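You operate a simulated robot arm through the tools that you are given. There is no shell and no other tool. Be economical: measure what you need, move in short steps, check, and stop when the job is done.

You are at the controls of a simulated two-armed robot. One attempt, no reset.

## Task
Pick up the carton labelled "rice flour" from the waist-high shelf of the shelf unit with one hand, pass it to the other hand and put it on the sink table top. Set down upright: carton.

It is judged by the outcome, as a careful person would: the job done as asked, and still so three seconds after it is handed in. It fails if anything else is knocked over, pushed out of place, dropped, spilled or broken.

## Robot
Two 7-joint arms with two-finger parallel grippers on one trunk, on a base that drives. Base frame: it is fixed to the floor where the robot stands at the start and does not move with it; the origin is under the middle of the robot, x ahead of it, y to its left, z up. Units: mm, rad, N and s.
The left shoulder is at the start at [50, 165, 1155], the right one opposite. With the tool pointing down near the work surface each hand reaches from about 200 to 680 mm from the robot's upright axis, wherever it stands, measured 20 degrees to its own side. Places, roughly: sink table top [-1900, 3500, 800]. Payload 3.91 kg a hand.
Tool frame (each hand has its own): the origin (TCP) lies between the finger pads and is the grasp point; the fingertips stand 30 mm ahead of it; z points along the fingers, y is the line along which they close. The gripper opens to 110 mm. The fingers are 20 mm wide and 10 mm thick; the gripper's body (48 by 112 mm) begins 55 mm behind the TCP.
Orientation is that of the tool frame in the base frame, as a unit quaternion [x, y, z, w]. With the fingers straight down and closing along the base's y, the tool's x points along the base's -x, its y along +y and its z along -z.

## Interface
- The arms move only by the tool send_rows. It takes "left_plan", "right_plan" or both (then of equal length, played together; a hand with none holds still); each is a list of rows, each an object of numbers (a shift or turn left out is 0, a gripper value left out holds the last): "dx", "dy", "dz": the shift along the base's x, y, z in mm; "rx", "ry", "rz": the turn, a rotation vector about the base's x, y, z in rad. In form: [{"dx": .., "dy": .., "dz": .., "rx": .., "ry": .., "rz": ..}, ...]. A call has 1 to 20 rows; each row is the pose to reach, as a shift and turn from the pose commanded when the call began. "left_hand" and "right_hand" are, for a hand that has rows, the gripper command, from -1 (shut) to 1 (fully open), values between in proportion, set as the call begins (left out, the last holds). Rows are played at 5 a second. More than 50 mm and 0.15 rad between two rows, or a gripper value outside its range, and nothing of the call is played. Where a pose cannot be reached the arm comes as near as it can. A force on the tool above 40 N (or 10 N above the force at the start of the call, whichever is more), or a blocked arm, ends the call early, and 0.2 s more pass. Each finger travels about 45 mm/s and halts on what it meets, pressing with about 26 N; the grip force reading is that of the motor and also rises with nothing between the fingers. The clock runs only during rows and for 0.2 s after the last one: add rows that repeat a pose to give the fingers time. The reply holds the time, the measured pose of the TCP, the force on the tool along the base axes, the opening and the grip force, in the units named above and with some noise, with the torque about the TCP (base axes, N m) and any sound that the robot's microphone picked up, and new pictures: "show" is both (left out), scene, wrist or none (wrist: the cameras of the hands that moved).
- Cameras (640 x 400 px; columns grow to the right, rows downward): "scene" is now at [117.5, -19.6, 1335.3]; the picture's right is [-0.23, -0.97, 0.00], its down [-0.47, 0.11, -0.88] and it looks along [0.85, -0.20, -0.48] (base axes); focal length 284 px, centre (320, 200). "left" rides on the left gripper at [72, -17, -103] in its tool frame; the picture's right is [0.23, 0.97, 0.00], its down [-0.76, 0.18, -0.62] and it looks along [-0.61, 0.14, 0.78] (tool axes); focal length 222 px, centre (320, 200). "right" rides on the right gripper at [72, 17, -103] in its tool frame; the picture's right is [-0.23, 0.97, 0.00], its down [-0.76, -0.18, -0.62] and it looks along [-0.61, -0.14, 0.78] (tool axes); focal length 222 px, centre (320, 200). There is no depth. A picture from a camera that has moved, and an enlarged one, comes with that camera's place and axes in the base frame and with its lens.
- slide_trunk(by): slides the trunk up (or, below 0, down) by that many mm; the arms and the scene camera ride with it, the base frame stays. It gives what a move gives, with no picture.
- steer(legs): drives the robot by 1 to 6 legs, each [ahead, left, turn to the left] in mm, mm and rad, along the robot's own axes; the way and the turn of a leg run together, so that a leg with both is an arc; at most 1500 mm and 3.142 rad a leg. The arms and the cameras ride along, it lands a little off, and it stops where it bumps. It gives what a move gives, and a new picture of the scene camera.
- turn_head(pan, tilt): turns the head with the scene camera to pan (to the left, within 1.396 rad either way) and tilt (down, from -0.506 to 1.204), counted from straight ahead of the robot. It gives what a move gives, and a new picture of the scene camera.
- enlarge(camera, box): a new picture of the part [left, top, right, bottom] of that camera's present view, enlarged. It takes no simulated time.
- close_job(): hands the job in; it is judged then, once.

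Work in short steps. Places have to be worked out from the pictures, the camera data and where the tool is seen: move nearer, look again, correct. Check each grasp and each placing, and mend what went wrong. You have 120 turns and 260 pictures in all, those below and enlarged ones among them. Open the grippers and draw the arms clear of the work before you hand the job in, unless the task says otherwise; then end with one line.

The tools are called as a command line: name --argument value ..., lists and objects as JSON in quotes. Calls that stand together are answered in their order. send_rows: Moves the arms, as the interface text tells. Its arguments: {"type":"object","properties":{"left_plan":{"type":"array","items":{"type":"object","properties":{"dx":{"type":"number"},"dy":{"type":"number"},"dz":{"type":"number"},"rx":{"type":"number"},"ry":{"type":"number"},"rz":{"type":"number"}}}},"left_hand":{"type":"number"},"right_plan":{"type":"array","items":{"type":"object","properties":{"dx":{"type":"number"},"dy":{"type":"number"},"dz":{"type":"number"},"rx":{"type":"number"},"ry":{"type":"number"},"rz":{"type":"number"}}}},"right_hand":{"type":"number"},"show":{"type":"string","enum":["both","scene","wrist","none"]}},"required":[]} The other tools are called the same way: slide_trunk (by) slides the trunk up or down; steer (legs) drives the base; turn_head (pan, tilt) turns the head that bears the scene camera; enlarge (camera, box) takes an enlarged picture of a part of a camera's view; close_job () hands the job in.

At the start:

```text
time_s: 0.0
left_eef_pos: [472.7, 93.6, 1048.8]
left_tool_rot: [0.0, 1.0, 0.0, 0.001]
left_ft_force: [-0.9, 0.6, -0.8]
left_wrist_torque: [-0.02, -0.02, 0.01]
left_gripper_width: 110.2
left_gripper_force: 0.1
right_eef_pos: [376.9, -295.5, 1149.8]
right_tool_rot: [-0.001, 1.0, 0.0, 0.0]
right_ft_force: [0.2, 0.2, -0.6]
right_wrist_torque: [0.01, 0.0, 0.01]
right_gripper_width: 110.1
right_gripper_force: 0.1
trunk travel left (down, up): [-375.0, 128.0]
robot x, y, heading: [1.4, -0.2, 0.001]
head pan, tilt: [-0.227, 0.504]
```

scene: 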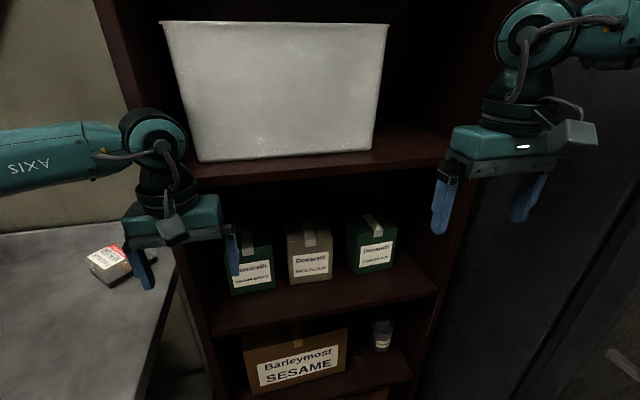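
right: 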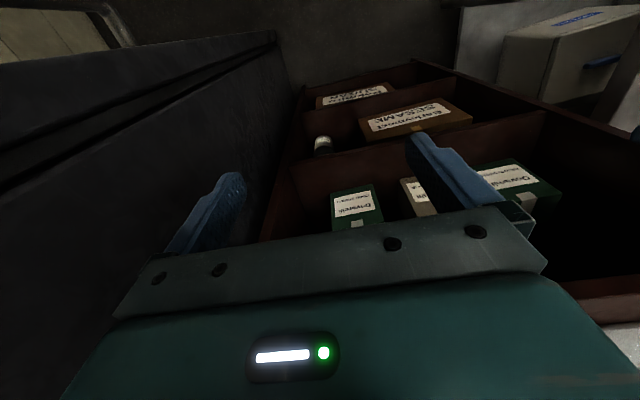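
left: 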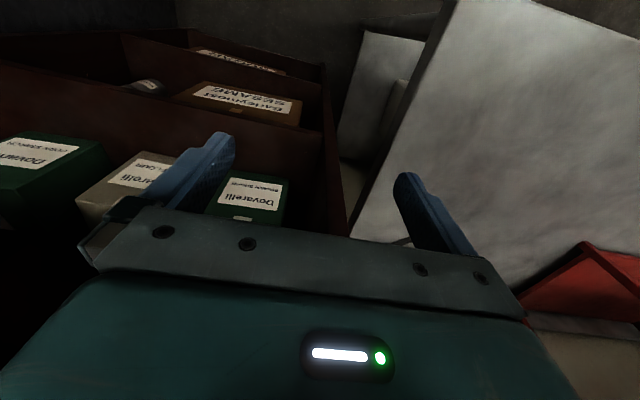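

The shelf holds three cartons with fine print under the brand; I enlarge the scene to read the labels.

enlarge --camera "scene" --box '[210, 200, 410, 310]'

enlarge --camera "left" --box '[0, 120, 300, 240]'

enlarge --camera "right" --box '[300, 140, 560, 260]'

```text
3.20 times, centred on (310, 255) of scene
camera zoom: at [117.5, -19.6, 1335.3], right [-0.23, -0.97, 0.0], down [-0.47, 0.11, -0.88], along [0.85, -0.2, -0.48], focal length 910 px, centre (352, 24)
```

zoom: 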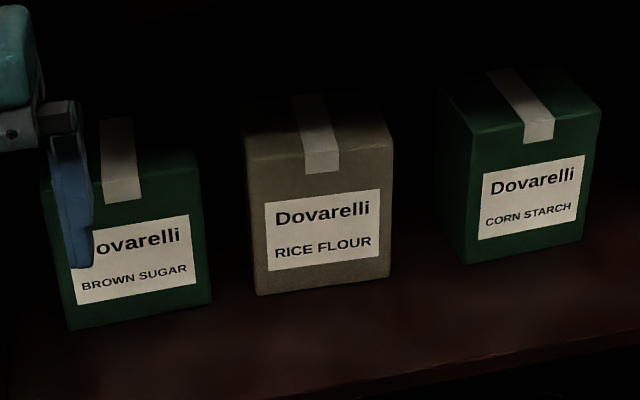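

```text
2.13 times, centred on (150, 180) of left
camera zoom: at [399.5, 74.0, 1152.4], right [-0.23, 0.97, 0.0], down [0.76, 0.18, 0.62], along [0.61, 0.14, -0.78], focal length 474 px, centre (683, 243)
```

zoom: 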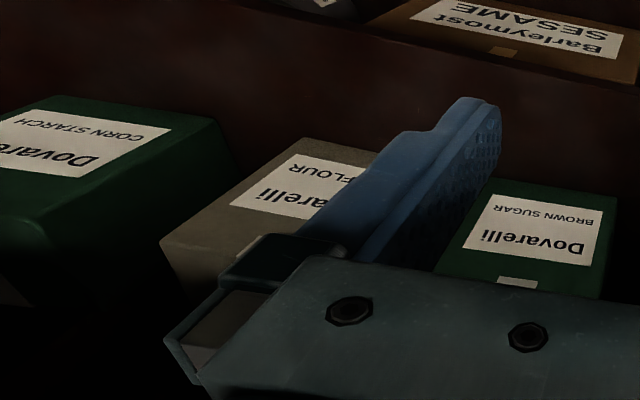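

```text
2.46 times, centred on (430, 200) of right
camera zoom: at [305.4, -278.2, 1253.1], right [0.23, 0.97, 0.0], down [0.76, -0.18, 0.62], along [0.61, -0.14, -0.78], focal length 547 px, centre (49, 200)
```

zoom: 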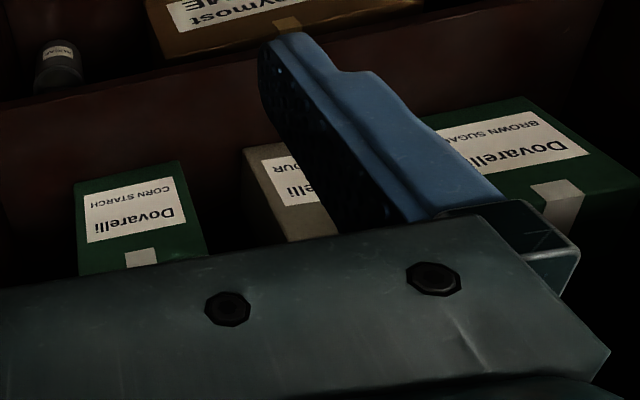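

Rice flour is the middle carton; triangulated front face x≈622, y≈-65…-167, z≈824–948, about 103 wide. I bring the right hand to a forward-pointing pose in front of it (pitched ~23° down) and move the left hand aside, to look closer.

send_rows --left_plan '[{"dx": -15, "dy": 20, "dz": 12}, {"dx": -30, "dy": 40, "dz": 24}, {"dx": -45, "dy": 60, "dz": 36}, {"dx": -60, "dy": 80, "dz": 48}, {"dx": -75, "dy": 100, "dz": 60}, {"dx": -90, "dy": 120, "dz": 72}, {"dx": -100, "dy": 140, "dz": 84}, {"dx": -100, "dy": 160, "dz": 96}, {"dx": -100, "dy": 160, "dz": 100}, {"dx": -100, "dy": 160, "dz": 100}]' --right_plan '[{"dx": 0, "dy": 18, "dz": -20, "ry": -0.13}, {"dx": 0, "dy": 36, "dz": -40, "ry": -0.26}, {"dx": 0, "dy": 54, "dz": -60, "ry": -0.39}, {"dx": 0, "dy": 72, "dz": -80, "ry": -0.52}, {"dx": 0, "dy": 90, "dz": -100, "ry": -0.65}, {"dx": 0, "dy": 108, "dz": -120, "ry": -0.78}, {"dx": 0, "dy": 126, "dz": -140, "ry": -0.91}, {"dx": 0, "dy": 144, "dz": -160, "ry": -1.04}, {"dx": 0, "dy": 162, "dz": -180, "ry": -1.17}, {"dx": 0, "dy": 180, "dz": -200, "ry": -1.17}]' --right_hand 1

```text
time_s: 2.2
left_eef_pos: [372.6, 254.6, 1150.2]
left_tool_rot: [-0.001, 1.0, 0.001, 0.0]
left_ft_force: [0.0, -0.3, 0.6]
left_wrist_torque: [0.0, -0.01, 0.0]
left_gripper_width: 110.2
left_gripper_force: 0.0
right_eef_pos: [424.5, -152.6, 1007.5]
right_tool_rot: [0.005, 0.835, -0.003, 0.55]
right_ft_force: [0.1, 0.3, -0.1]
right_wrist_torque: [0.0, 0.02, 0.0]
right_gripper_width: 110.2
right_gripper_force: 0.0
right hand out of reach, approached as far as the arm can: row 5, 6, 7, 8, 9, 10
trunk travel left (down, up): [-375.0, 128.0]
robot x, y, heading: [-0.5, 1.7, 0.003]
head pan, tilt: [-0.227, 0.504]
camera scene: at [117.4, -19.6, 1335.2], right [-0.22, -0.97, 0.0], down [-0.47, 0.11, -0.88], along [0.85, -0.2, -0.48], focal length 284 px, centre (320, 200)
camera right: at [301.7, -132.3, 981.4], right [0.1, 0.97, 0.21], down [-0.27, -0.17, 0.95], along [0.96, -0.15, 0.25], focal length 222 px, centre (320, 200)
camera left: at [299.6, 234.8, 1252.9], right [-0.23, 0.97, 0.0], down [0.76, 0.18, 0.62], along [0.61, 0.14, -0.78], focal length 222 px, centre (320, 200)
```

scene: 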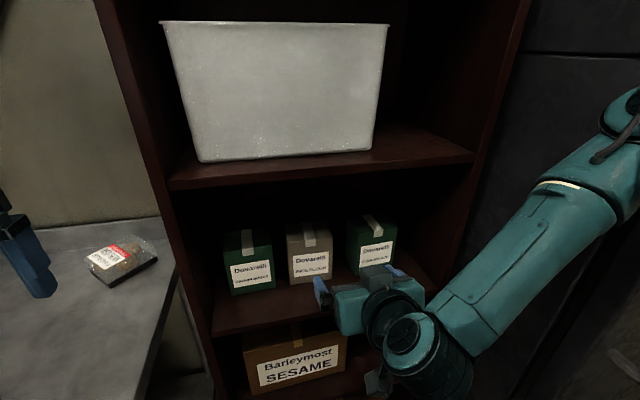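
right: 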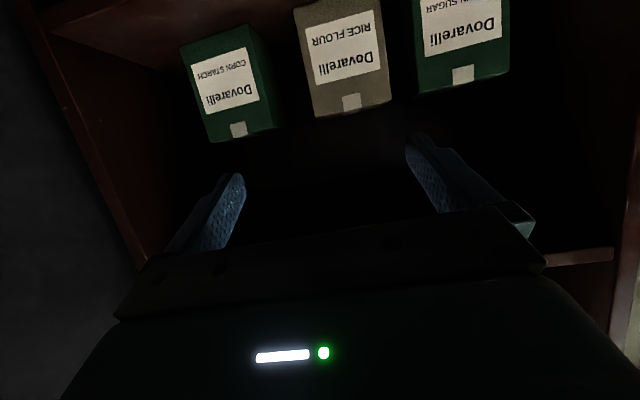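
left: 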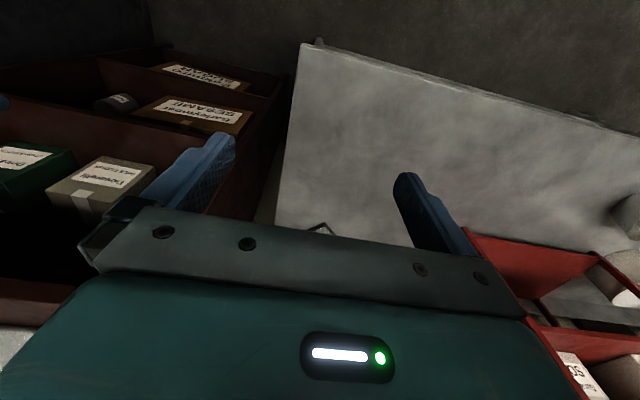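

The arm is too folded to reach that pose here. I back the base up 220 mm for room.

steer --legs '[[-220, 0, 0]]'

```text
time_s: 3.9
left_eef_pos: [156.1, 253.2, 1149.5]
left_tool_rot: [-0.001, 1.0, 0.0, -0.001]
left_ft_force: [-0.1, 0.5, -0.1]
left_wrist_torque: [-0.01, -0.05, 0.01]
left_gripper_width: 109.9
left_gripper_force: 0.0
right_eef_pos: [207.6, -153.7, 1006.9]
right_tool_rot: [0.006, 0.835, -0.005, 0.55]
right_ft_force: [-1.1, 0.5, 0.3]
right_wrist_torque: [0.01, -0.03, -0.01]
right_gripper_width: 110.2
right_gripper_force: 0.0
trunk travel left (down, up): [-375.0, 128.0]
robot x, y, heading: [-216.9, -2.3, 0.001]
head pan, tilt: [-0.227, 0.504]
camera scene: at [-100.1, -19.7, 1335.3], right [-0.23, -0.97, 0.0], down [-0.47, 0.11, -0.88], along [0.85, -0.2, -0.48], focal length 284 px, centre (320, 200)
```

scene: 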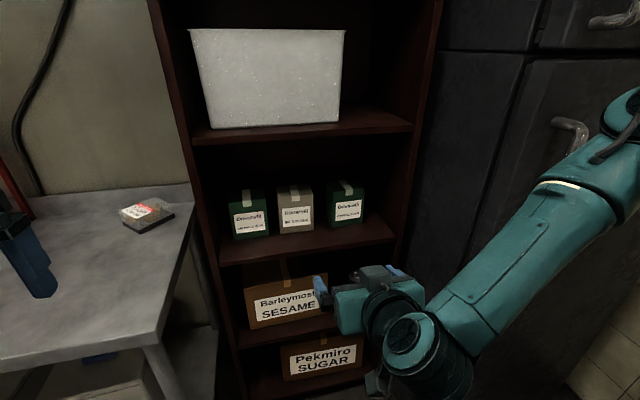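

Now more room. I move the right hand forward toward a standoff and check where it lands.

send_rows --right_plan '[{"dx": 30, "dy": 5, "dz": -10}, {"dx": 60, "dy": 10, "dz": -20}, {"dx": 90, "dy": 15, "dz": -30}, {"dx": 120, "dy": 20, "dz": -40}, {"dx": 150, "dy": 30, "dz": -40}, {"dx": 150, "dy": 38, "dz": -40}]'

```text
time_s: 5.3
left_eef_pos: [153.6, 254.0, 1149.6]
left_tool_rot: [0.0, 1.0, 0.0, 0.0]
left_ft_force: [-1.1, -0.3, -0.2]
left_wrist_torque: [0.01, -0.02, 0.0]
left_gripper_width: 109.6
left_gripper_force: 0.0
right_eef_pos: [339.2, -160.5, 995.9]
right_tool_rot: [0.005, 0.836, -0.003, 0.549]
right_ft_force: [0.6, 0.3, 0.6]
right_wrist_torque: [0.01, -0.01, -0.03]
right_gripper_width: 110.0
right_gripper_force: 0.1
right hand out of reach, approached as far as the arm can: row 2, 3, 4, 5, 6
trunk travel left (down, up): [-375.0, 128.0]
robot x, y, heading: [-214.3, 0.7, -0.002]
head pan, tilt: [-0.227, 0.504]
camera scene: at [-99.4, -19.7, 1335.3], right [-0.23, -0.97, 0.0], down [-0.47, 0.11, -0.88], along [0.85, -0.2, -0.48], focal length 284 px, centre (320, 200)
camera right: at [215.3, -140.6, 970.7], right [0.1, 0.97, 0.21], down [-0.27, -0.17, 0.95], along [0.96, -0.15, 0.25], focal length 222 px, centre (320, 200)
```

scene: 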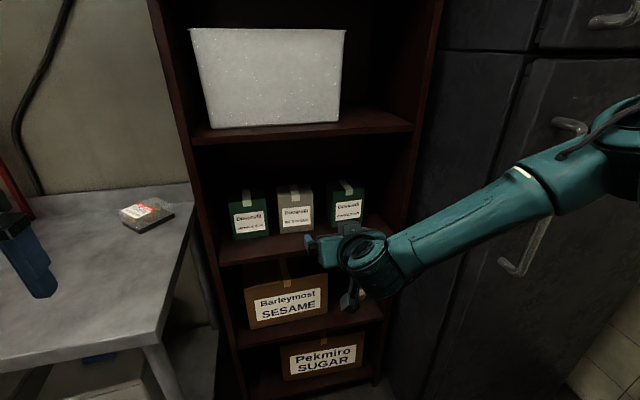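
right: 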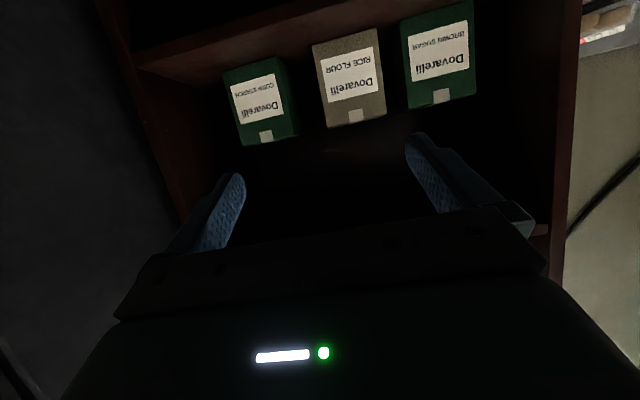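

The wrist seems limited with the shoulder this high over the target. I lower the trunk 220 mm (hands are clear of shelf and table).

slide_trunk --by -220

send_rows --right_plan '[{"dx": 0, "dy": 5, "dz": 30}, {"dx": 0, "dy": 10, "dz": 60}, {"dx": 0, "dy": 20, "dz": 90}, {"dx": 0, "dy": 30, "dz": 120}]'

```text
time_s: 7.6
left_eef_pos: [154.4, 253.9, 929.7]
left_tool_rot: [-0.001, 1.0, 0.0, 0.0]
left_ft_force: [1.1, -0.6, 0.1]
left_wrist_torque: [0.05, -0.01, -0.01]
left_gripper_width: 109.8
left_gripper_force: 0.2
right_eef_pos: [338.5, -160.3, 776.3]
right_tool_rot: [0.005, 0.836, -0.003, 0.549]
right_ft_force: [0.3, 0.1, -0.1]
right_wrist_torque: [0.02, 0.03, 0.01]
right_gripper_width: 110.2
right_gripper_force: 0.2
trunk travel left (down, up): [-155.0, 348.0]
robot x, y, heading: [-215.2, 2.0, 0.002]
head pan, tilt: [-0.227, 0.504]
```

```text
time_s: 8.6
left_eef_pos: [155.6, 253.6, 930.1]
left_tool_rot: [-0.002, 1.0, 0.0, 0.0]
left_ft_force: [0.4, 0.3, -0.6]
left_wrist_torque: [0.0, -0.05, 0.02]
left_gripper_width: 110.0
left_gripper_force: 0.1
right_eef_pos: [339.0, -131.0, 896.3]
right_tool_rot: [0.005, 0.836, -0.004, 0.549]
right_ft_force: [0.2, -0.9, 0.0]
right_wrist_torque: [-0.04, -0.05, -0.01]
right_gripper_width: 110.2
right_gripper_force: 0.0
trunk travel left (down, up): [-155.0, 348.0]
robot x, y, heading: [-218.9, -0.4, -0.004]
head pan, tilt: [-0.227, 0.504]
camera scene: at [-99.4, -19.6, 1115.2], right [-0.23, -0.97, 0.0], down [-0.47, 0.11, -0.88], along [0.85, -0.2, -0.48], focal length 284 px, centre (320, 200)
camera right: at [214.8, -110.8, 870.9], right [0.1, 0.97, 0.21], down [-0.27, -0.17, 0.95], along [0.96, -0.15, 0.25], focal length 222 px, centre (320, 200)
```

scene: 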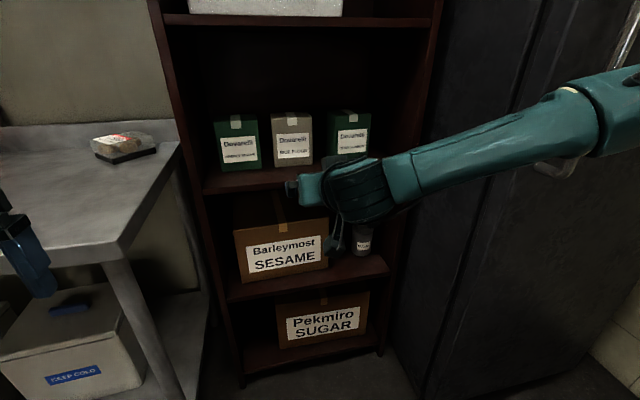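
right: 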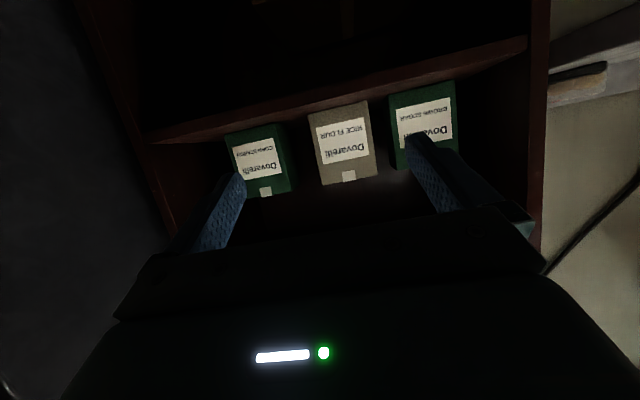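

The lower trunk works. I level the head at the carton and enlarge both views to measure width, depth and yaw.

turn_head --pan -0.15 --tilt 0.3

enlarge --camera "scene" --box '[240, 150, 400, 250]'

enlarge --camera "right" --box '[280, 80, 440, 200]'

```text
time_s: 9.3
left_eef_pos: [155.9, 254.4, 929.0]
left_tool_rot: [-0.001, 1.0, -0.001, 0.0]
left_ft_force: [-0.4, 0.5, 0.9]
left_wrist_torque: [0.01, -0.01, -0.03]
left_gripper_width: 110.1
left_gripper_force: 0.0
right_eef_pos: [339.4, -131.2, 895.9]
right_tool_rot: [0.005, 0.836, -0.003, 0.549]
right_ft_force: [0.2, 0.7, 0.1]
right_wrist_torque: [0.01, -0.01, -0.02]
right_gripper_width: 109.9
right_gripper_force: 0.1
trunk travel left (down, up): [-155.0, 348.0]
robot x, y, heading: [-217.8, -1.8, 0.003]
head pan, tilt: [-0.15, 0.3]
camera scene: at [-95.6, -13.2, 1134.0], right [-0.15, -0.99, 0.0], down [-0.29, 0.04, -0.96], along [0.94, -0.14, -0.3], focal length 284 px, centre (320, 200)
```

scene: 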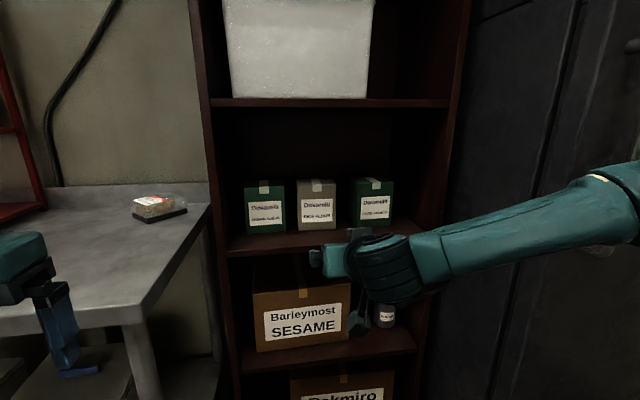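

```text
4.00 times, centred on (320, 200) of scene
camera zoom: at [-95.6, -13.2, 1134.0], right [-0.15, -0.99, 0.0], down [-0.29, 0.04, -0.96], along [0.94, -0.14, -0.3], focal length 1138 px, centre (320, 200)
```

zoom: 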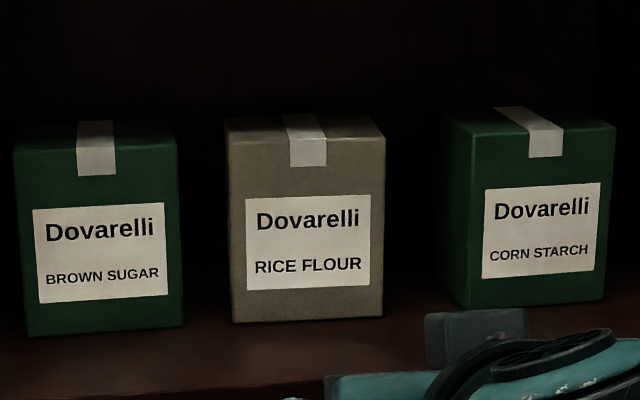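

```text
3.33 times, centred on (360, 140) of right
camera zoom: at [215.1, -111.0, 870.3], right [0.1, 0.97, 0.21], down [-0.27, -0.17, 0.95], along [0.96, -0.15, 0.25], focal length 740 px, centre (187, 400)
```

zoom: 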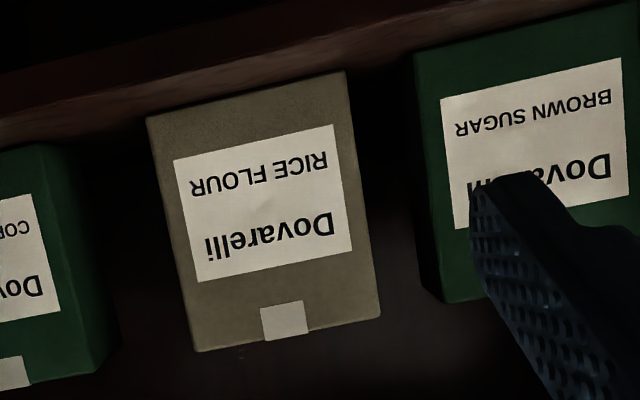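

Triangulating both views: front face x≈611, y −61…−162 (≈101 wide), z 824–948, depth ≈70–75, yaw ≈ −0.04. I approach to just before it, aligned in y, at z≈878.

send_rows --right_plan '[{"dx": 30, "dy": 5, "dz": -2, "rz": -0.01}, {"dx": 65, "dy": 10, "dz": -5, "rz": -0.02}, {"dx": 100, "dy": 16, "dz": -8, "rz": -0.03}, {"dx": 130, "dy": 22, "dz": -11, "rz": -0.03}, {"dx": 160, "dy": 22, "dz": -14, "rz": -0.03}, {"dx": 190, "dy": 22, "dz": -18, "rz": -0.03}, {"dx": 215, "dy": 22, "dz": -18, "rz": -0.03}, {"dx": 215, "dy": 22, "dz": -18, "rz": -0.03}]' --right_hand 1

enlarge --camera "scene" --box '[240, 150, 400, 250]'

```text
time_s: 11.2
left_eef_pos: [154.5, 252.2, 930.2]
left_tool_rot: [-0.001, 1.0, -0.001, 0.0]
left_ft_force: [0.2, 0.5, 0.9]
left_wrist_torque: [0.03, 0.0, -0.03]
left_gripper_width: 110.0
left_gripper_force: 0.1
right_eef_pos: [467.9, -185.9, 901.8]
right_tool_rot: [0.018, 0.836, -0.012, 0.548]
right_ft_force: [0.8, 0.6, -0.8]
right_wrist_torque: [0.01, 0.0, -0.01]
right_gripper_width: 110.1
right_gripper_force: 0.2
right hand out of reach, approached as far as the arm can: row 2, 3, 4, 5, 6, 7, 8
trunk travel left (down, up): [-155.0, 348.0]
robot x, y, heading: [-219.0, 1.4, 0.002]
head pan, tilt: [-0.15, 0.3]
camera scene: at [-95.6, -13.2, 1134.1], right [-0.15, -0.99, 0.0], down [-0.29, 0.04, -0.96], along [0.94, -0.14, -0.3], focal length 284 px, centre (320, 200)
camera right: at [344.5, -161.0, 877.2], right [0.13, 0.97, 0.21], down [-0.28, -0.17, 0.95], along [0.95, -0.18, 0.25], focal length 222 px, centre (320, 200)
```

scene: 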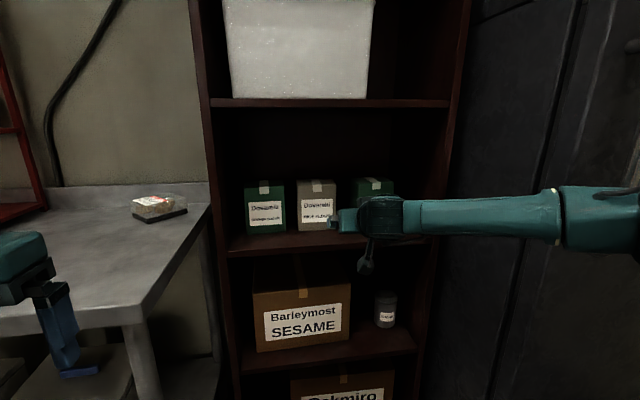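
right: 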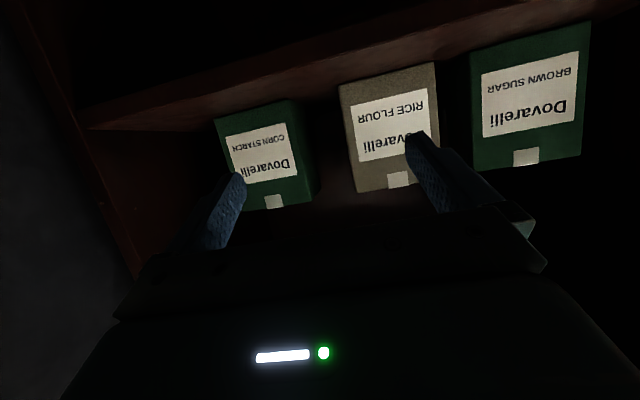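

```text
4.00 times, centred on (320, 200) of scene
camera zoom: at [-95.6, -13.2, 1134.1], right [-0.15, -0.99, 0.0], down [-0.29, 0.04, -0.96], along [0.94, -0.14, -0.3], focal length 1138 px, centre (320, 200)
```

zoom: 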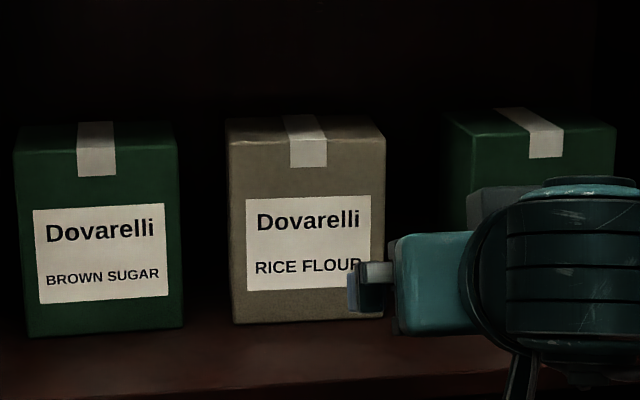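

The hand hits its reach limit (~580 mm ahead of the base axis for this pose). I retract the hand, then will drive the base closer; also raise the left hand.

send_rows --right_plan '[{"dx": -40, "dz": 0}, {"dx": -80, "dz": 0}, {"dx": -120, "dz": 0}, {"dx": -160, "dz": 0}, {"dx": -200}, {"dx": -240}, {"dx": -280}, {"dx": -280}]' --left_plan '[{"dz": 20}, {"dz": 40}, {"dz": 60}, {"dz": 80}, {"dz": 100}, {"dz": 120}, {"dz": 120}, {"dz": 120}]' --show "wrist"

```text
time_s: 12.9
left_eef_pos: [156.4, 252.8, 1048.3]
left_tool_rot: [-0.002, 1.0, 0.0, 0.0]
left_ft_force: [0.7, 0.5, 0.7]
left_wrist_torque: [-0.03, 0.0, 0.01]
left_gripper_width: 110.2
left_gripper_force: 0.1
right_eef_pos: [220.4, -177.3, 914.5]
right_tool_rot: [0.018, 0.835, -0.012, 0.549]
right_ft_force: [-0.7, -0.1, 0.0]
right_wrist_torque: [0.0, 0.01, -0.01]
right_gripper_width: 110.4
right_gripper_force: 0.1
right hand out of reach, approached as far as the arm can: row 7, 8
trunk travel left (down, up): [-155.0, 348.0]
robot x, y, heading: [-220.0, 3.0, 0.005]
head pan, tilt: [-0.15, 0.3]
camera right: at [97.0, -153.4, 887.7], right [0.13, 0.97, 0.21], down [-0.28, -0.17, 0.95], along [0.95, -0.18, 0.25], focal length 222 px, centre (320, 200)
camera left: at [84.3, 233.7, 1152.6], right [-0.23, 0.97, 0.0], down [0.76, 0.18, 0.62], along [0.61, 0.14, -0.78], focal length 222 px, centre (320, 200)
```

right: 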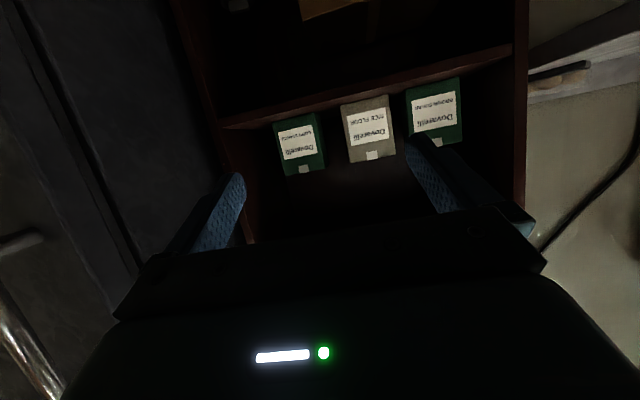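
left: 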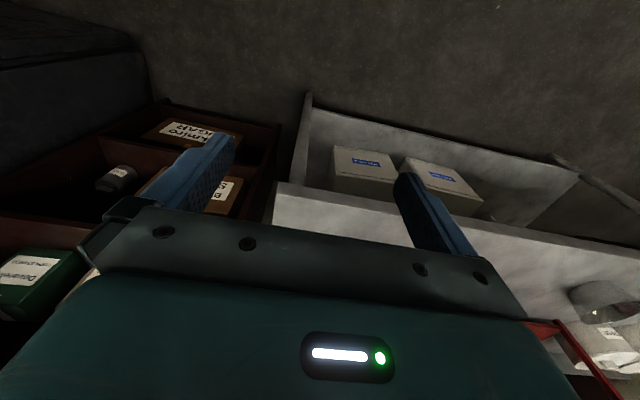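

Workable window is about 440–580 mm ahead. I drive 275 mm ahead, which puts fingertips at x≈523, still well short of the cartons.

steer --legs '[[275, 0, 0]]'

```text
time_s: 14.9
left_eef_pos: [436.2, 252.7, 1049.3]
left_tool_rot: [-0.001, 1.0, -0.001, 0.0]
left_ft_force: [-0.5, -0.2, 0.7]
left_wrist_torque: [-0.02, -0.02, 0.01]
left_gripper_width: 109.7
left_gripper_force: 0.1
right_eef_pos: [499.2, -177.7, 913.5]
right_tool_rot: [0.019, 0.835, -0.013, 0.55]
right_ft_force: [-0.1, -0.7, -0.6]
right_wrist_torque: [-0.01, -0.01, -0.02]
right_gripper_width: 109.9
right_gripper_force: 0.0
trunk travel left (down, up): [-155.0, 348.0]
robot x, y, heading: [63.0, 1.3, -0.001]
head pan, tilt: [-0.15, 0.3]
camera scene: at [184.2, -13.3, 1134.0], right [-0.15, -0.99, 0.0], down [-0.29, 0.04, -0.96], along [0.94, -0.14, -0.3], focal length 284 px, centre (320, 200)
```

scene: 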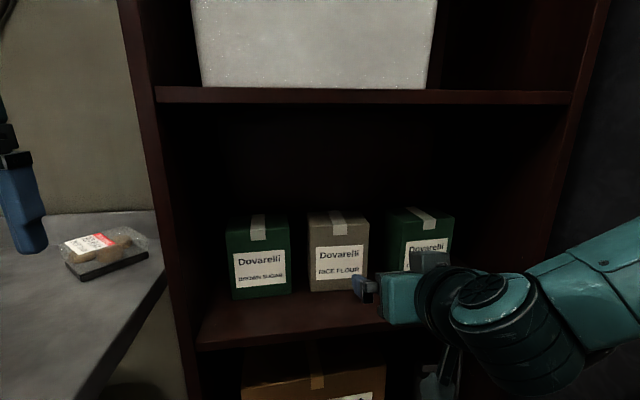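

Now align the hand: y→−109, z→880, x→550 (tips ≈578, before the carton).

send_rows --right_plan '[{"dx": 5, "dy": 18, "dz": -8}, {"dx": 15, "dy": 36, "dz": -16}, {"dx": 30, "dy": 54, "dz": -25}, {"dx": 45, "dy": 69, "dz": -33}, {"dx": 52, "dy": 69, "dz": -33}, {"dx": 52, "dy": 69, "dz": -33}]'

enlarge --camera "scene" --box '[220, 200, 460, 350]'

```text
time_s: 16.3
left_eef_pos: [436.2, 253.1, 1049.7]
left_tool_rot: [-0.001, 1.0, 0.0, 0.001]
left_ft_force: [0.2, -0.1, -0.1]
left_wrist_torque: [0.0, 0.05, 0.01]
left_gripper_width: 110.0
left_gripper_force: 0.1
right_eef_pos: [552.7, -108.5, 880.3]
right_tool_rot: [0.018, 0.836, -0.013, 0.549]
right_ft_force: [-0.7, -0.5, -0.2]
right_wrist_torque: [-0.01, -0.04, 0.02]
right_gripper_width: 109.9
right_gripper_force: 0.1
trunk travel left (down, up): [-155.0, 348.0]
robot x, y, heading: [61.2, -2.3, 0.001]
head pan, tilt: [-0.15, 0.3]
camera scene: at [184.0, -13.3, 1134.1], right [-0.15, -0.99, 0.0], down [-0.29, 0.04, -0.96], along [0.94, -0.14, -0.3], focal length 284 px, centre (320, 200)
camera right: at [429.4, -84.3, 854.3], right [0.13, 0.97, 0.21], down [-0.28, -0.17, 0.95], along [0.95, -0.18, 0.25], focal length 222 px, centre (320, 200)
```

scene: 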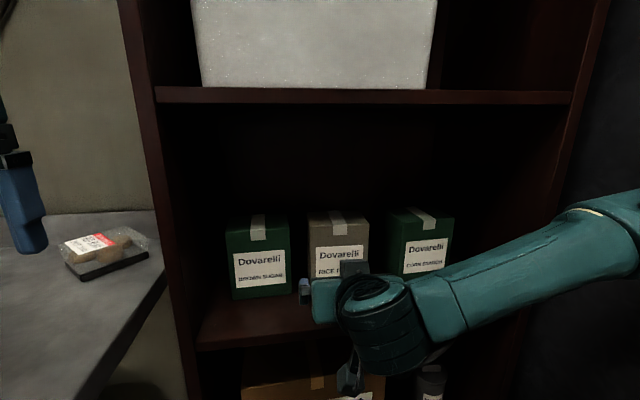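
right: 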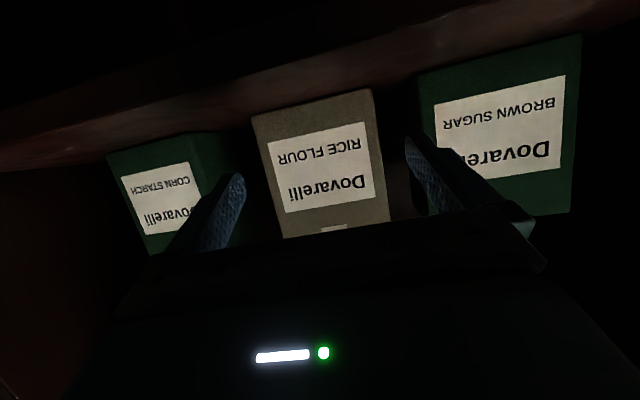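

```text
2.67 times, centred on (340, 275) of scene
camera zoom: at [184.0, -13.3, 1134.1], right [-0.15, -0.99, 0.0], down [-0.29, 0.04, -0.96], along [0.94, -0.14, -0.3], focal length 759 px, centre (267, 0)
```

zoom: 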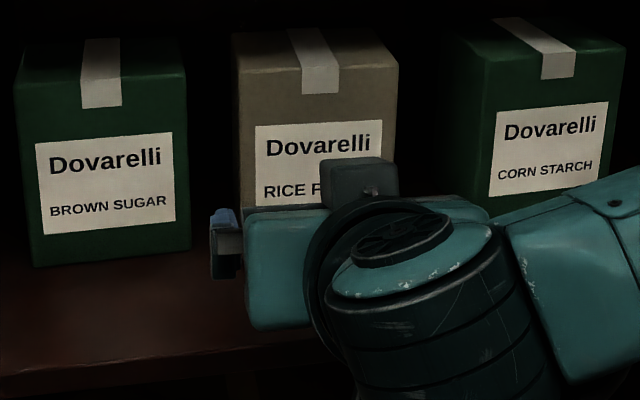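

I enlarge the wrist view to check lateral alignment and yaw in the tool frame.

enlarge --camera "right" --box '[200, 80, 440, 240]'

```text
2.50 times, centred on (320, 160) of right
camera zoom: at [429.4, -84.3, 854.3], right [0.13, 0.97, 0.21], down [-0.28, -0.17, 0.95], along [0.95, -0.18, 0.25], focal length 555 px, centre (320, 300)
```

zoom: 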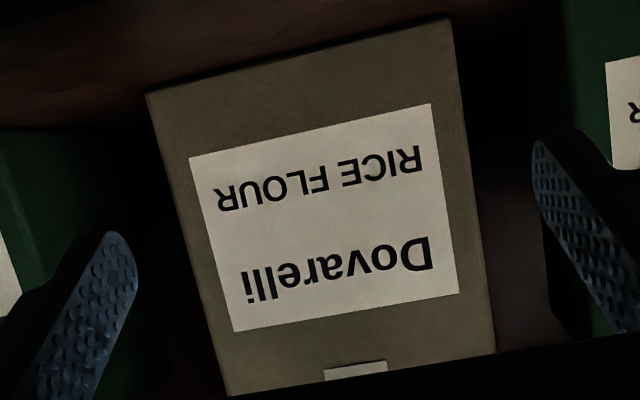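

Carton centre is ~3 mm toward −y of the tool centre and the yaw matches. I correct and slide in so the pads overlap the sides, to x≈632.

send_rows --right_plan '[{"dx": 0, "dy": -3}, {"dx": 15, "dy": -3.7}, {"dx": 30, "dy": -4.4}, {"dx": 42, "dy": -5}, {"dx": 54, "dy": -5.5}, {"dx": 66, "dy": -6}, {"dx": 78, "dy": -6.6}, {"dx": 78, "dy": -6.6}]'

enlarge --camera "right" --box '[120, 60, 540, 280]'

enlarge --camera "scene" --box '[220, 200, 460, 350]'

```text
time_s: 18.1
left_eef_pos: [435.1, 252.5, 1049.6]
left_tool_rot: [-0.001, 1.0, -0.001, 0.001]
left_ft_force: [-0.4, 0.6, 1.1]
left_wrist_torque: [-0.01, 0.03, -0.03]
left_gripper_width: 110.0
left_gripper_force: 0.0
right_eef_pos: [629.0, -117.2, 880.7]
right_tool_rot: [0.018, 0.836, -0.012, 0.548]
right_ft_force: [-0.3, -0.3, -0.6]
right_wrist_torque: [0.02, -0.02, -0.03]
right_gripper_width: 109.9
right_gripper_force: 0.0
trunk travel left (down, up): [-155.0, 348.0]
robot x, y, heading: [60.3, -1.6, -0.002]
head pan, tilt: [-0.15, 0.3]
camera scene: at [184.1, -13.3, 1134.1], right [-0.15, -0.99, 0.0], down [-0.29, 0.04, -0.96], along [0.94, -0.14, -0.3], focal length 284 px, centre (320, 200)
camera right: at [506.2, -93.1, 854.6], right [0.13, 0.97, 0.21], down [-0.28, -0.17, 0.95], along [0.95, -0.18, 0.25], focal length 222 px, centre (320, 200)
```

scene: 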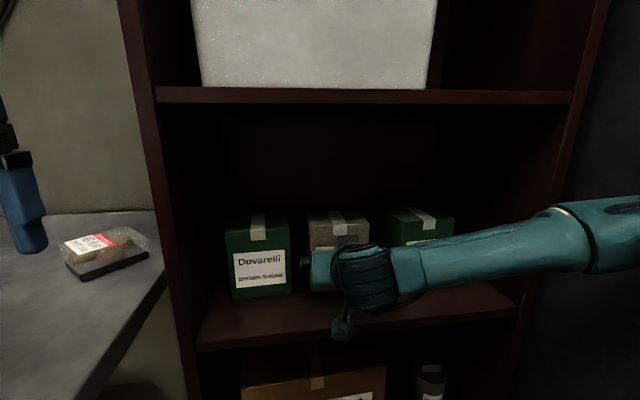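
right: 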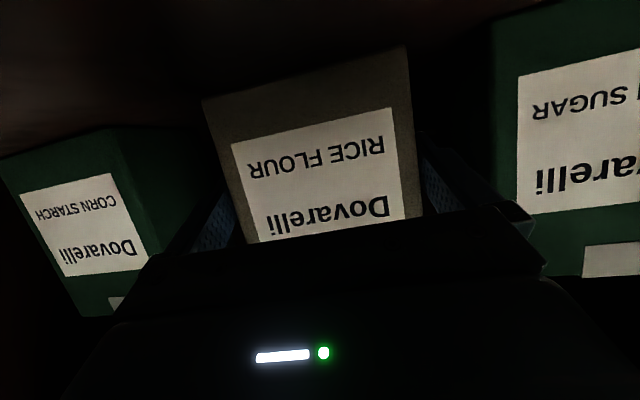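

```text
1.52 times, centred on (330, 170) of right
camera zoom: at [506.2, -93.1, 854.6], right [0.13, 0.97, 0.21], down [-0.28, -0.17, 0.95], along [0.95, -0.18, 0.25], focal length 338 px, centre (305, 246)
```

zoom: 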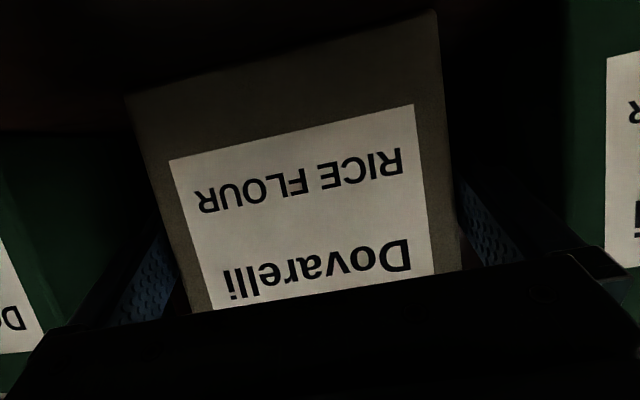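

```text
2.67 times, centred on (340, 275) of scene
camera zoom: at [184.1, -13.3, 1134.1], right [-0.15, -0.99, 0.0], down [-0.29, 0.04, -0.96], along [0.94, -0.14, -0.3], focal length 759 px, centre (267, 0)
```

zoom: 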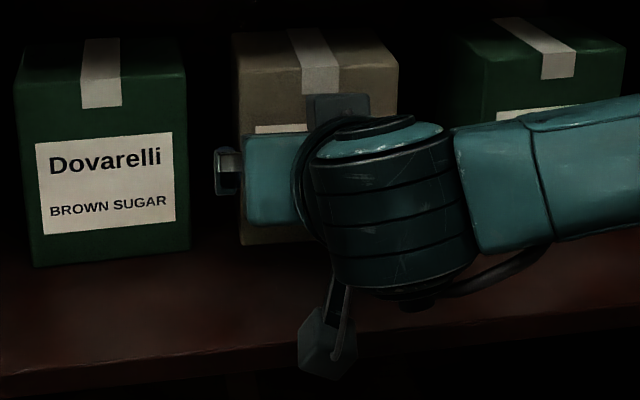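

Fingers straddle the carton with no contact. I advance 6 mm more, then close.

send_rows --right_plan '[{"dx": 4, "dy": 2}, {"dx": 7, "dy": 2}, {"dx": 7, "dy": 2}]' --show "none"

send_rows --right_plan '[{"dx": 0}, {"dx": 0}, {"dx": 0}, {"dx": 0}]' --right_hand -1 --show "wrist"

```text
time_s: 18.9
left_eef_pos: [434.8, 252.8, 1048.8]
left_tool_rot: [-0.001, 1.0, 0.0, 0.0]
left_ft_force: [0.5, -0.8, 0.0]
left_wrist_torque: [-0.01, -0.01, 0.03]
left_gripper_width: 109.9
left_gripper_force: 0.1
right_eef_pos: [636.1, -117.1, 882.0]
right_tool_rot: [0.017, 0.836, -0.011, 0.549]
right_ft_force: [0.1, 0.7, 0.3]
right_wrist_torque: [-0.01, -0.03, -0.02]
right_gripper_width: 109.6
right_gripper_force: 0.0
right hand out of reach, approached as far as the arm can: row 1, 2, 3
trunk travel left (down, up): [-155.0, 348.0]
robot x, y, heading: [63.2, 2.7, -0.003]
head pan, tilt: [-0.15, 0.3]
```

```text
time_s: 19.9
left_eef_pos: [435.5, 252.6, 1048.1]
left_tool_rot: [0.0, 1.0, 0.0, 0.0]
left_ft_force: [0.1, -0.3, 0.7]
left_wrist_torque: [-0.02, 0.0, -0.04]
left_gripper_width: 110.0
left_gripper_force: 0.1
right_eef_pos: [634.8, -118.1, 881.9]
right_tool_rot: [0.018, 0.836, -0.011, 0.549]
right_ft_force: [1.0, 2.4, 1.0]
right_wrist_torque: [0.25, -0.08, 0.12]
right_gripper_width: 104.7
right_gripper_force: 26.2
trunk travel left (down, up): [-155.0, 348.0]
robot x, y, heading: [61.6, 5.0, -0.002]
head pan, tilt: [-0.15, 0.3]
camera right: at [512.4, -94.5, 856.0], right [0.13, 0.97, 0.21], down [-0.28, -0.17, 0.95], along [0.95, -0.18, 0.25], focal length 222 px, centre (320, 200)
```

right: 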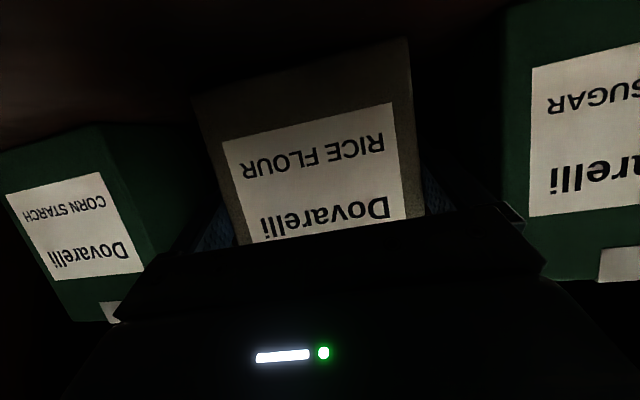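

Gripped (104.7 mm, 26 N). The arm is near its limit, so I lift with the trunk by 40 mm.

slide_trunk --by 40

enlarge --camera "scene" --box '[160, 150, 480, 350]'

```text
time_s: 20.7
left_eef_pos: [436.4, 253.1, 1088.2]
left_tool_rot: [0.0, 1.0, 0.0, 0.0]
left_ft_force: [0.5, -0.1, -0.5]
left_wrist_torque: [0.03, -0.01, -0.03]
left_gripper_width: 109.7
left_gripper_force: 0.1
right_eef_pos: [635.5, -118.7, 921.0]
right_tool_rot: [0.017, 0.836, -0.011, 0.549]
right_ft_force: [1.0, -0.6, -4.6]
right_wrist_torque: [0.04, 0.13, 0.02]
right_gripper_width: 104.5
right_gripper_force: 26.1
trunk travel left (down, up): [-195.0, 308.0]
robot x, y, heading: [64.9, -4.3, -0.005]
head pan, tilt: [-0.15, 0.3]
```

```text
2.00 times, centred on (320, 250) of scene
camera zoom: at [184.7, -13.4, 1174.0], right [-0.15, -0.99, 0.0], down [-0.29, 0.04, -0.96], along [0.94, -0.14, -0.3], focal length 569 px, centre (320, 100)
```

zoom: 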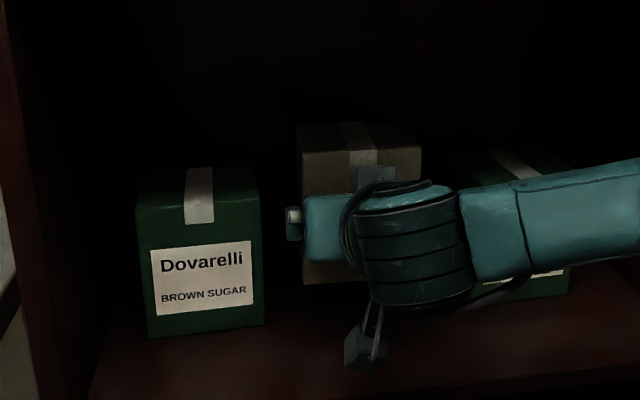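

Carton lifted (~0.45 kg). I back straight out of the shelf by 400 mm.

steer --legs '[[-400, 0, 0]]'

```text
time_s: 23.2
left_eef_pos: [34.7, 253.6, 1090.5]
left_tool_rot: [-0.004, 1.0, 0.0, 0.0]
left_ft_force: [0.2, -0.4, 0.4]
left_wrist_torque: [-0.01, 0.03, 0.01]
left_gripper_width: 109.9
left_gripper_force: 0.0
right_eef_pos: [238.0, -115.9, 921.6]
right_tool_rot: [0.014, 0.836, -0.009, 0.548]
right_ft_force: [0.2, 0.2, -5.2]
right_wrist_torque: [0.0, 0.15, 0.01]
right_gripper_width: 104.8
right_gripper_force: 25.9
trunk travel left (down, up): [-195.0, 308.0]
robot x, y, heading: [-336.9, 0.3, 0.002]
head pan, tilt: [-0.15, 0.3]
camera scene: at [-214.9, -13.7, 1174.0], right [-0.14, -0.99, 0.0], down [-0.29, 0.04, -0.96], along [0.95, -0.14, -0.3], focal length 284 px, centre (320, 200)
```

scene: 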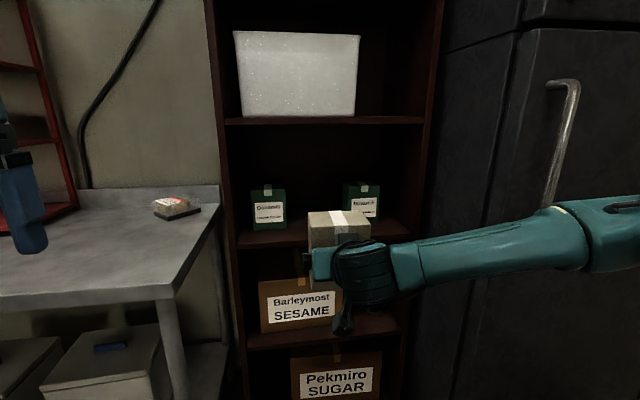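

Clear of the shelf. I bring the carton toward the middle with the right hand and rotate the left hand −90° about vertical, so it can take the carton from above by its front and back faces.

send_rows --right_plan '[{"dx": -5, "dy": 10}, {"dx": -10, "dy": 20}, {"dx": -15, "dy": 30}, {"dx": -20, "dy": 40}, {"dx": -25, "dy": 50}, {"dx": -30, "dy": 60}, {"dx": -35, "dy": 70}, {"dx": -40, "dy": 80}, {"dx": -40, "dy": 80}, {"dx": -40, "dy": 80}, {"dx": -40, "dy": 80}]' --left_plan '[{"dx": 5, "dz": 15, "rz": -0.145}, {"dx": 15, "dz": 30, "rz": -0.29}, {"dx": 25, "dz": 45, "rz": -0.435}, {"dx": 35, "dz": 60, "rz": -0.58}, {"dx": 45, "dz": 70, "rz": -0.725}, {"dx": 55, "dz": 70, "rz": -0.87}, {"dx": 65, "dz": 70, "rz": -1.015}, {"dx": 70, "dz": 70, "rz": -1.16}, {"dx": 70, "dz": 70, "rz": -1.3}, {"dx": 70, "dz": 70, "rz": -1.44}, {"dx": 70, "dz": 70, "rz": -1.571}]'

```text
time_s: 25.6
left_eef_pos: [-66.9, 112.0, 1059.8]
left_tool_rot: [0.703, 0.711, -0.001, 0.001]
left_ft_force: [0.0, 0.0, 0.1]
left_wrist_torque: [0.01, 0.03, -0.01]
left_gripper_width: 110.1
left_gripper_force: 0.2
left hand out of reach, approached as far as the arm can: row 4, 5, 6, 7, 8, 9, 10, 11
right_eef_pos: [191.1, -98.6, 935.7]
right_tool_rot: [0.014, 0.836, -0.008, 0.548]
right_ft_force: [-0.7, 0.4, -4.7]
right_wrist_torque: [0.03, 0.15, -0.02]
right_gripper_width: 105.0
right_gripper_force: 26.3
right hand out of reach, approached as far as the arm can: row 1, 2, 3, 4, 5, 6, 7, 8, 9, 10, 11
trunk travel left (down, up): [-195.0, 308.0]
robot x, y, heading: [-333.3, 1.0, 0.009]
head pan, tilt: [-0.15, 0.3]
camera scene: at [-214.8, -14.0, 1174.0], right [-0.14, -0.99, 0.0], down [-0.29, 0.04, -0.96], along [0.95, -0.14, -0.3], focal length 284 px, centre (320, 200)
camera right: at [67.7, -77.3, 909.9], right [0.12, 0.97, 0.21], down [-0.27, -0.17, 0.95], along [0.95, -0.17, 0.24], focal length 222 px, centre (320, 200)
camera left: at [-84.8, 181.7, 1162.0], right [0.97, 0.24, 0.0], down [0.19, -0.76, 0.63], along [0.15, -0.61, -0.78], focal length 222 px, centre (320, 200)
```

scene: 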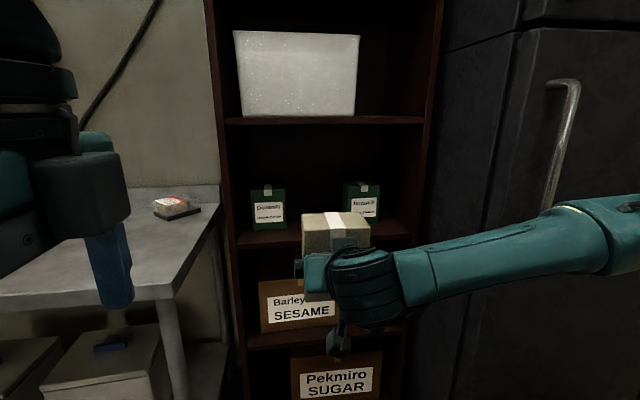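
right: 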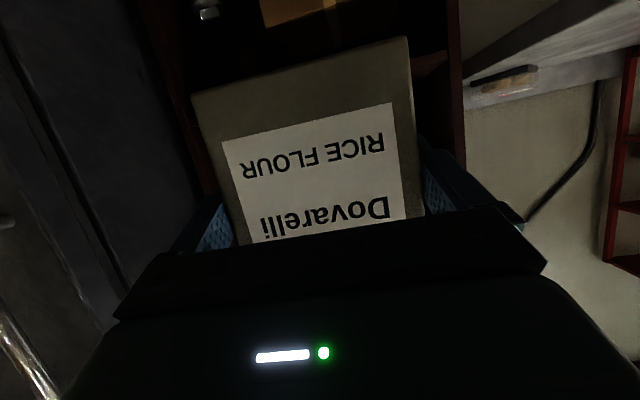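
left: 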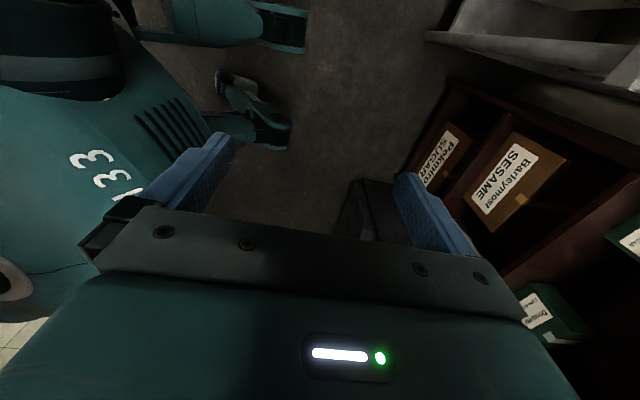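

Commands are relative to the reached pose. A better hand-over: turn the carton 45° left with the right hand (natural for that arm) and lower it, so the left hand needs only a −45° turn.

send_rows --right_plan '[{"dx": 0, "dy": 6, "dz": -10, "rz": 0.09}, {"dx": 0, "dy": 12, "dz": -20, "rz": 0.18}, {"dx": 0, "dy": 18, "dz": -30, "rz": 0.27}, {"dx": 0, "dy": 24, "dz": -40, "rz": 0.36}, {"dx": 0, "dy": 30, "dz": -50, "rz": 0.45}, {"dx": 0, "dy": 36, "dz": -60, "rz": 0.54}, {"dx": 0, "dy": 42, "dz": -70, "rz": 0.63}, {"dx": 0, "dy": 48, "dz": -80, "rz": 0.72}, {"dx": 0, "dy": 54, "dz": -90, "rz": 0.785}, {"dx": 0, "dy": 60, "dz": -90, "rz": 0.785}]' --left_plan '[{"dx": 5, "dy": 15, "rz": 0.09}, {"dx": 15, "dy": 30, "rz": 0.18}, {"dx": 25, "dy": 45, "rz": 0.27}, {"dx": 35, "dy": 60, "rz": 0.36}, {"dx": 45, "dy": 80, "rz": 0.45}, {"dx": 55, "dy": 100, "rz": 0.54}, {"dx": 65, "dy": 120, "rz": 0.63}, {"dx": 80, "dy": 140, "rz": 0.72}, {"dx": 100, "dy": 140, "rz": 0.785}, {"dx": 100, "dy": 140, "rz": 0.785}]'

```text
time_s: 27.8
left_eef_pos: [35.6, 249.0, 1055.9]
left_tool_rot: [0.379, 0.926, -0.001, 0.0]
left_ft_force: [-1.2, 0.1, -0.2]
left_wrist_torque: [-0.03, -0.01, 0.0]
left_gripper_width: 110.0
left_gripper_force: 0.1
right_eef_pos: [192.5, -47.5, 872.1]
right_tool_rot: [-0.307, 0.78, 0.2, 0.508]
right_ft_force: [0.4, -0.3, -4.9]
right_wrist_torque: [-0.09, 0.13, 0.0]
right_gripper_width: 105.0
right_gripper_force: 26.2
right hand out of reach, approached as far as the arm can: row 8, 9, 10
trunk travel left (down, up): [-195.0, 308.0]
robot x, y, heading: [-336.9, -2.6, 0.011]
head pan, tilt: [-0.15, 0.3]
camera scene: at [-214.8, -13.7, 1174.0], right [-0.14, -0.99, 0.0], down [-0.29, 0.04, -0.96], along [0.95, -0.14, -0.3], focal length 284 px, centre (320, 200)
camera right: at [90.3, -118.0, 847.2], right [-0.6, 0.77, 0.21], down [-0.07, -0.31, 0.95], along [0.8, 0.55, 0.24], focal length 222 px, centre (320, 200)
camera left: at [-27.1, 287.0, 1158.9], right [0.52, 0.85, 0.0], down [0.67, -0.41, 0.62], along [0.53, -0.32, -0.78], focal length 222 px, centre (320, 200)
```

scene: 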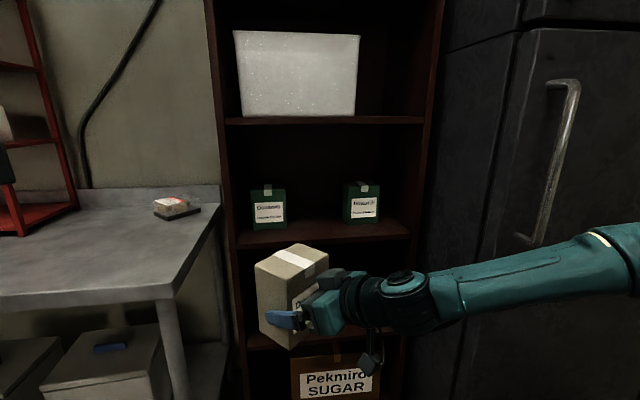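
right: 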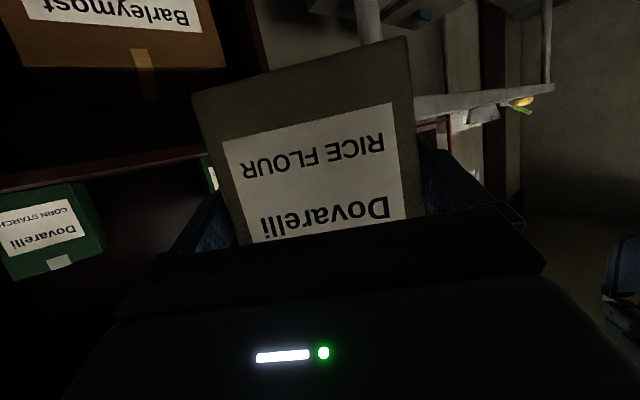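
left: 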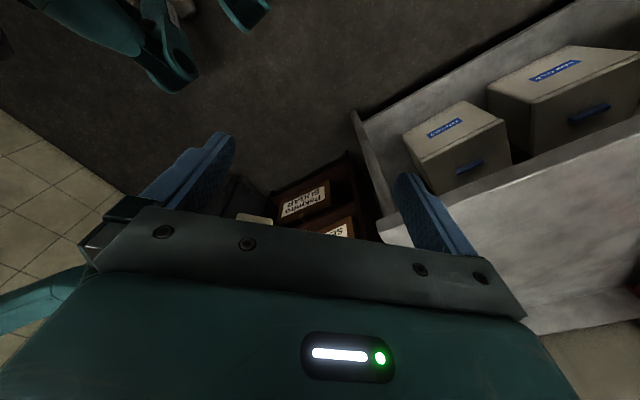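

The carton is turned and held level. I enlarge the scene view to locate its top corners.

enlarge --camera "scene" --box '[230, 225, 390, 355]'

```text
3.08 times, centred on (310, 290) of scene
camera zoom: at [-214.8, -13.7, 1174.0], right [-0.14, -0.99, 0.0], down [-0.29, 0.04, -0.96], along [0.95, -0.14, -0.3], focal length 875 px, centre (351, -77)
```

zoom: 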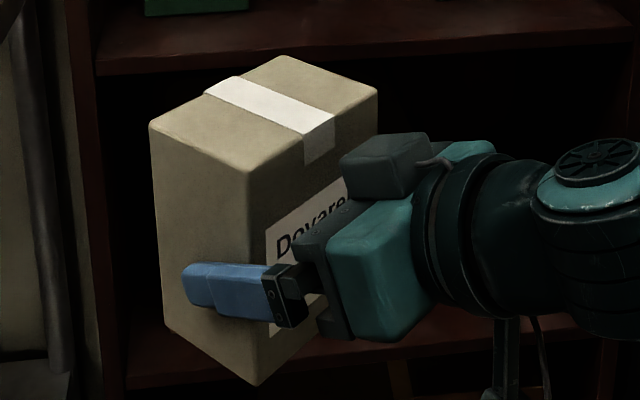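

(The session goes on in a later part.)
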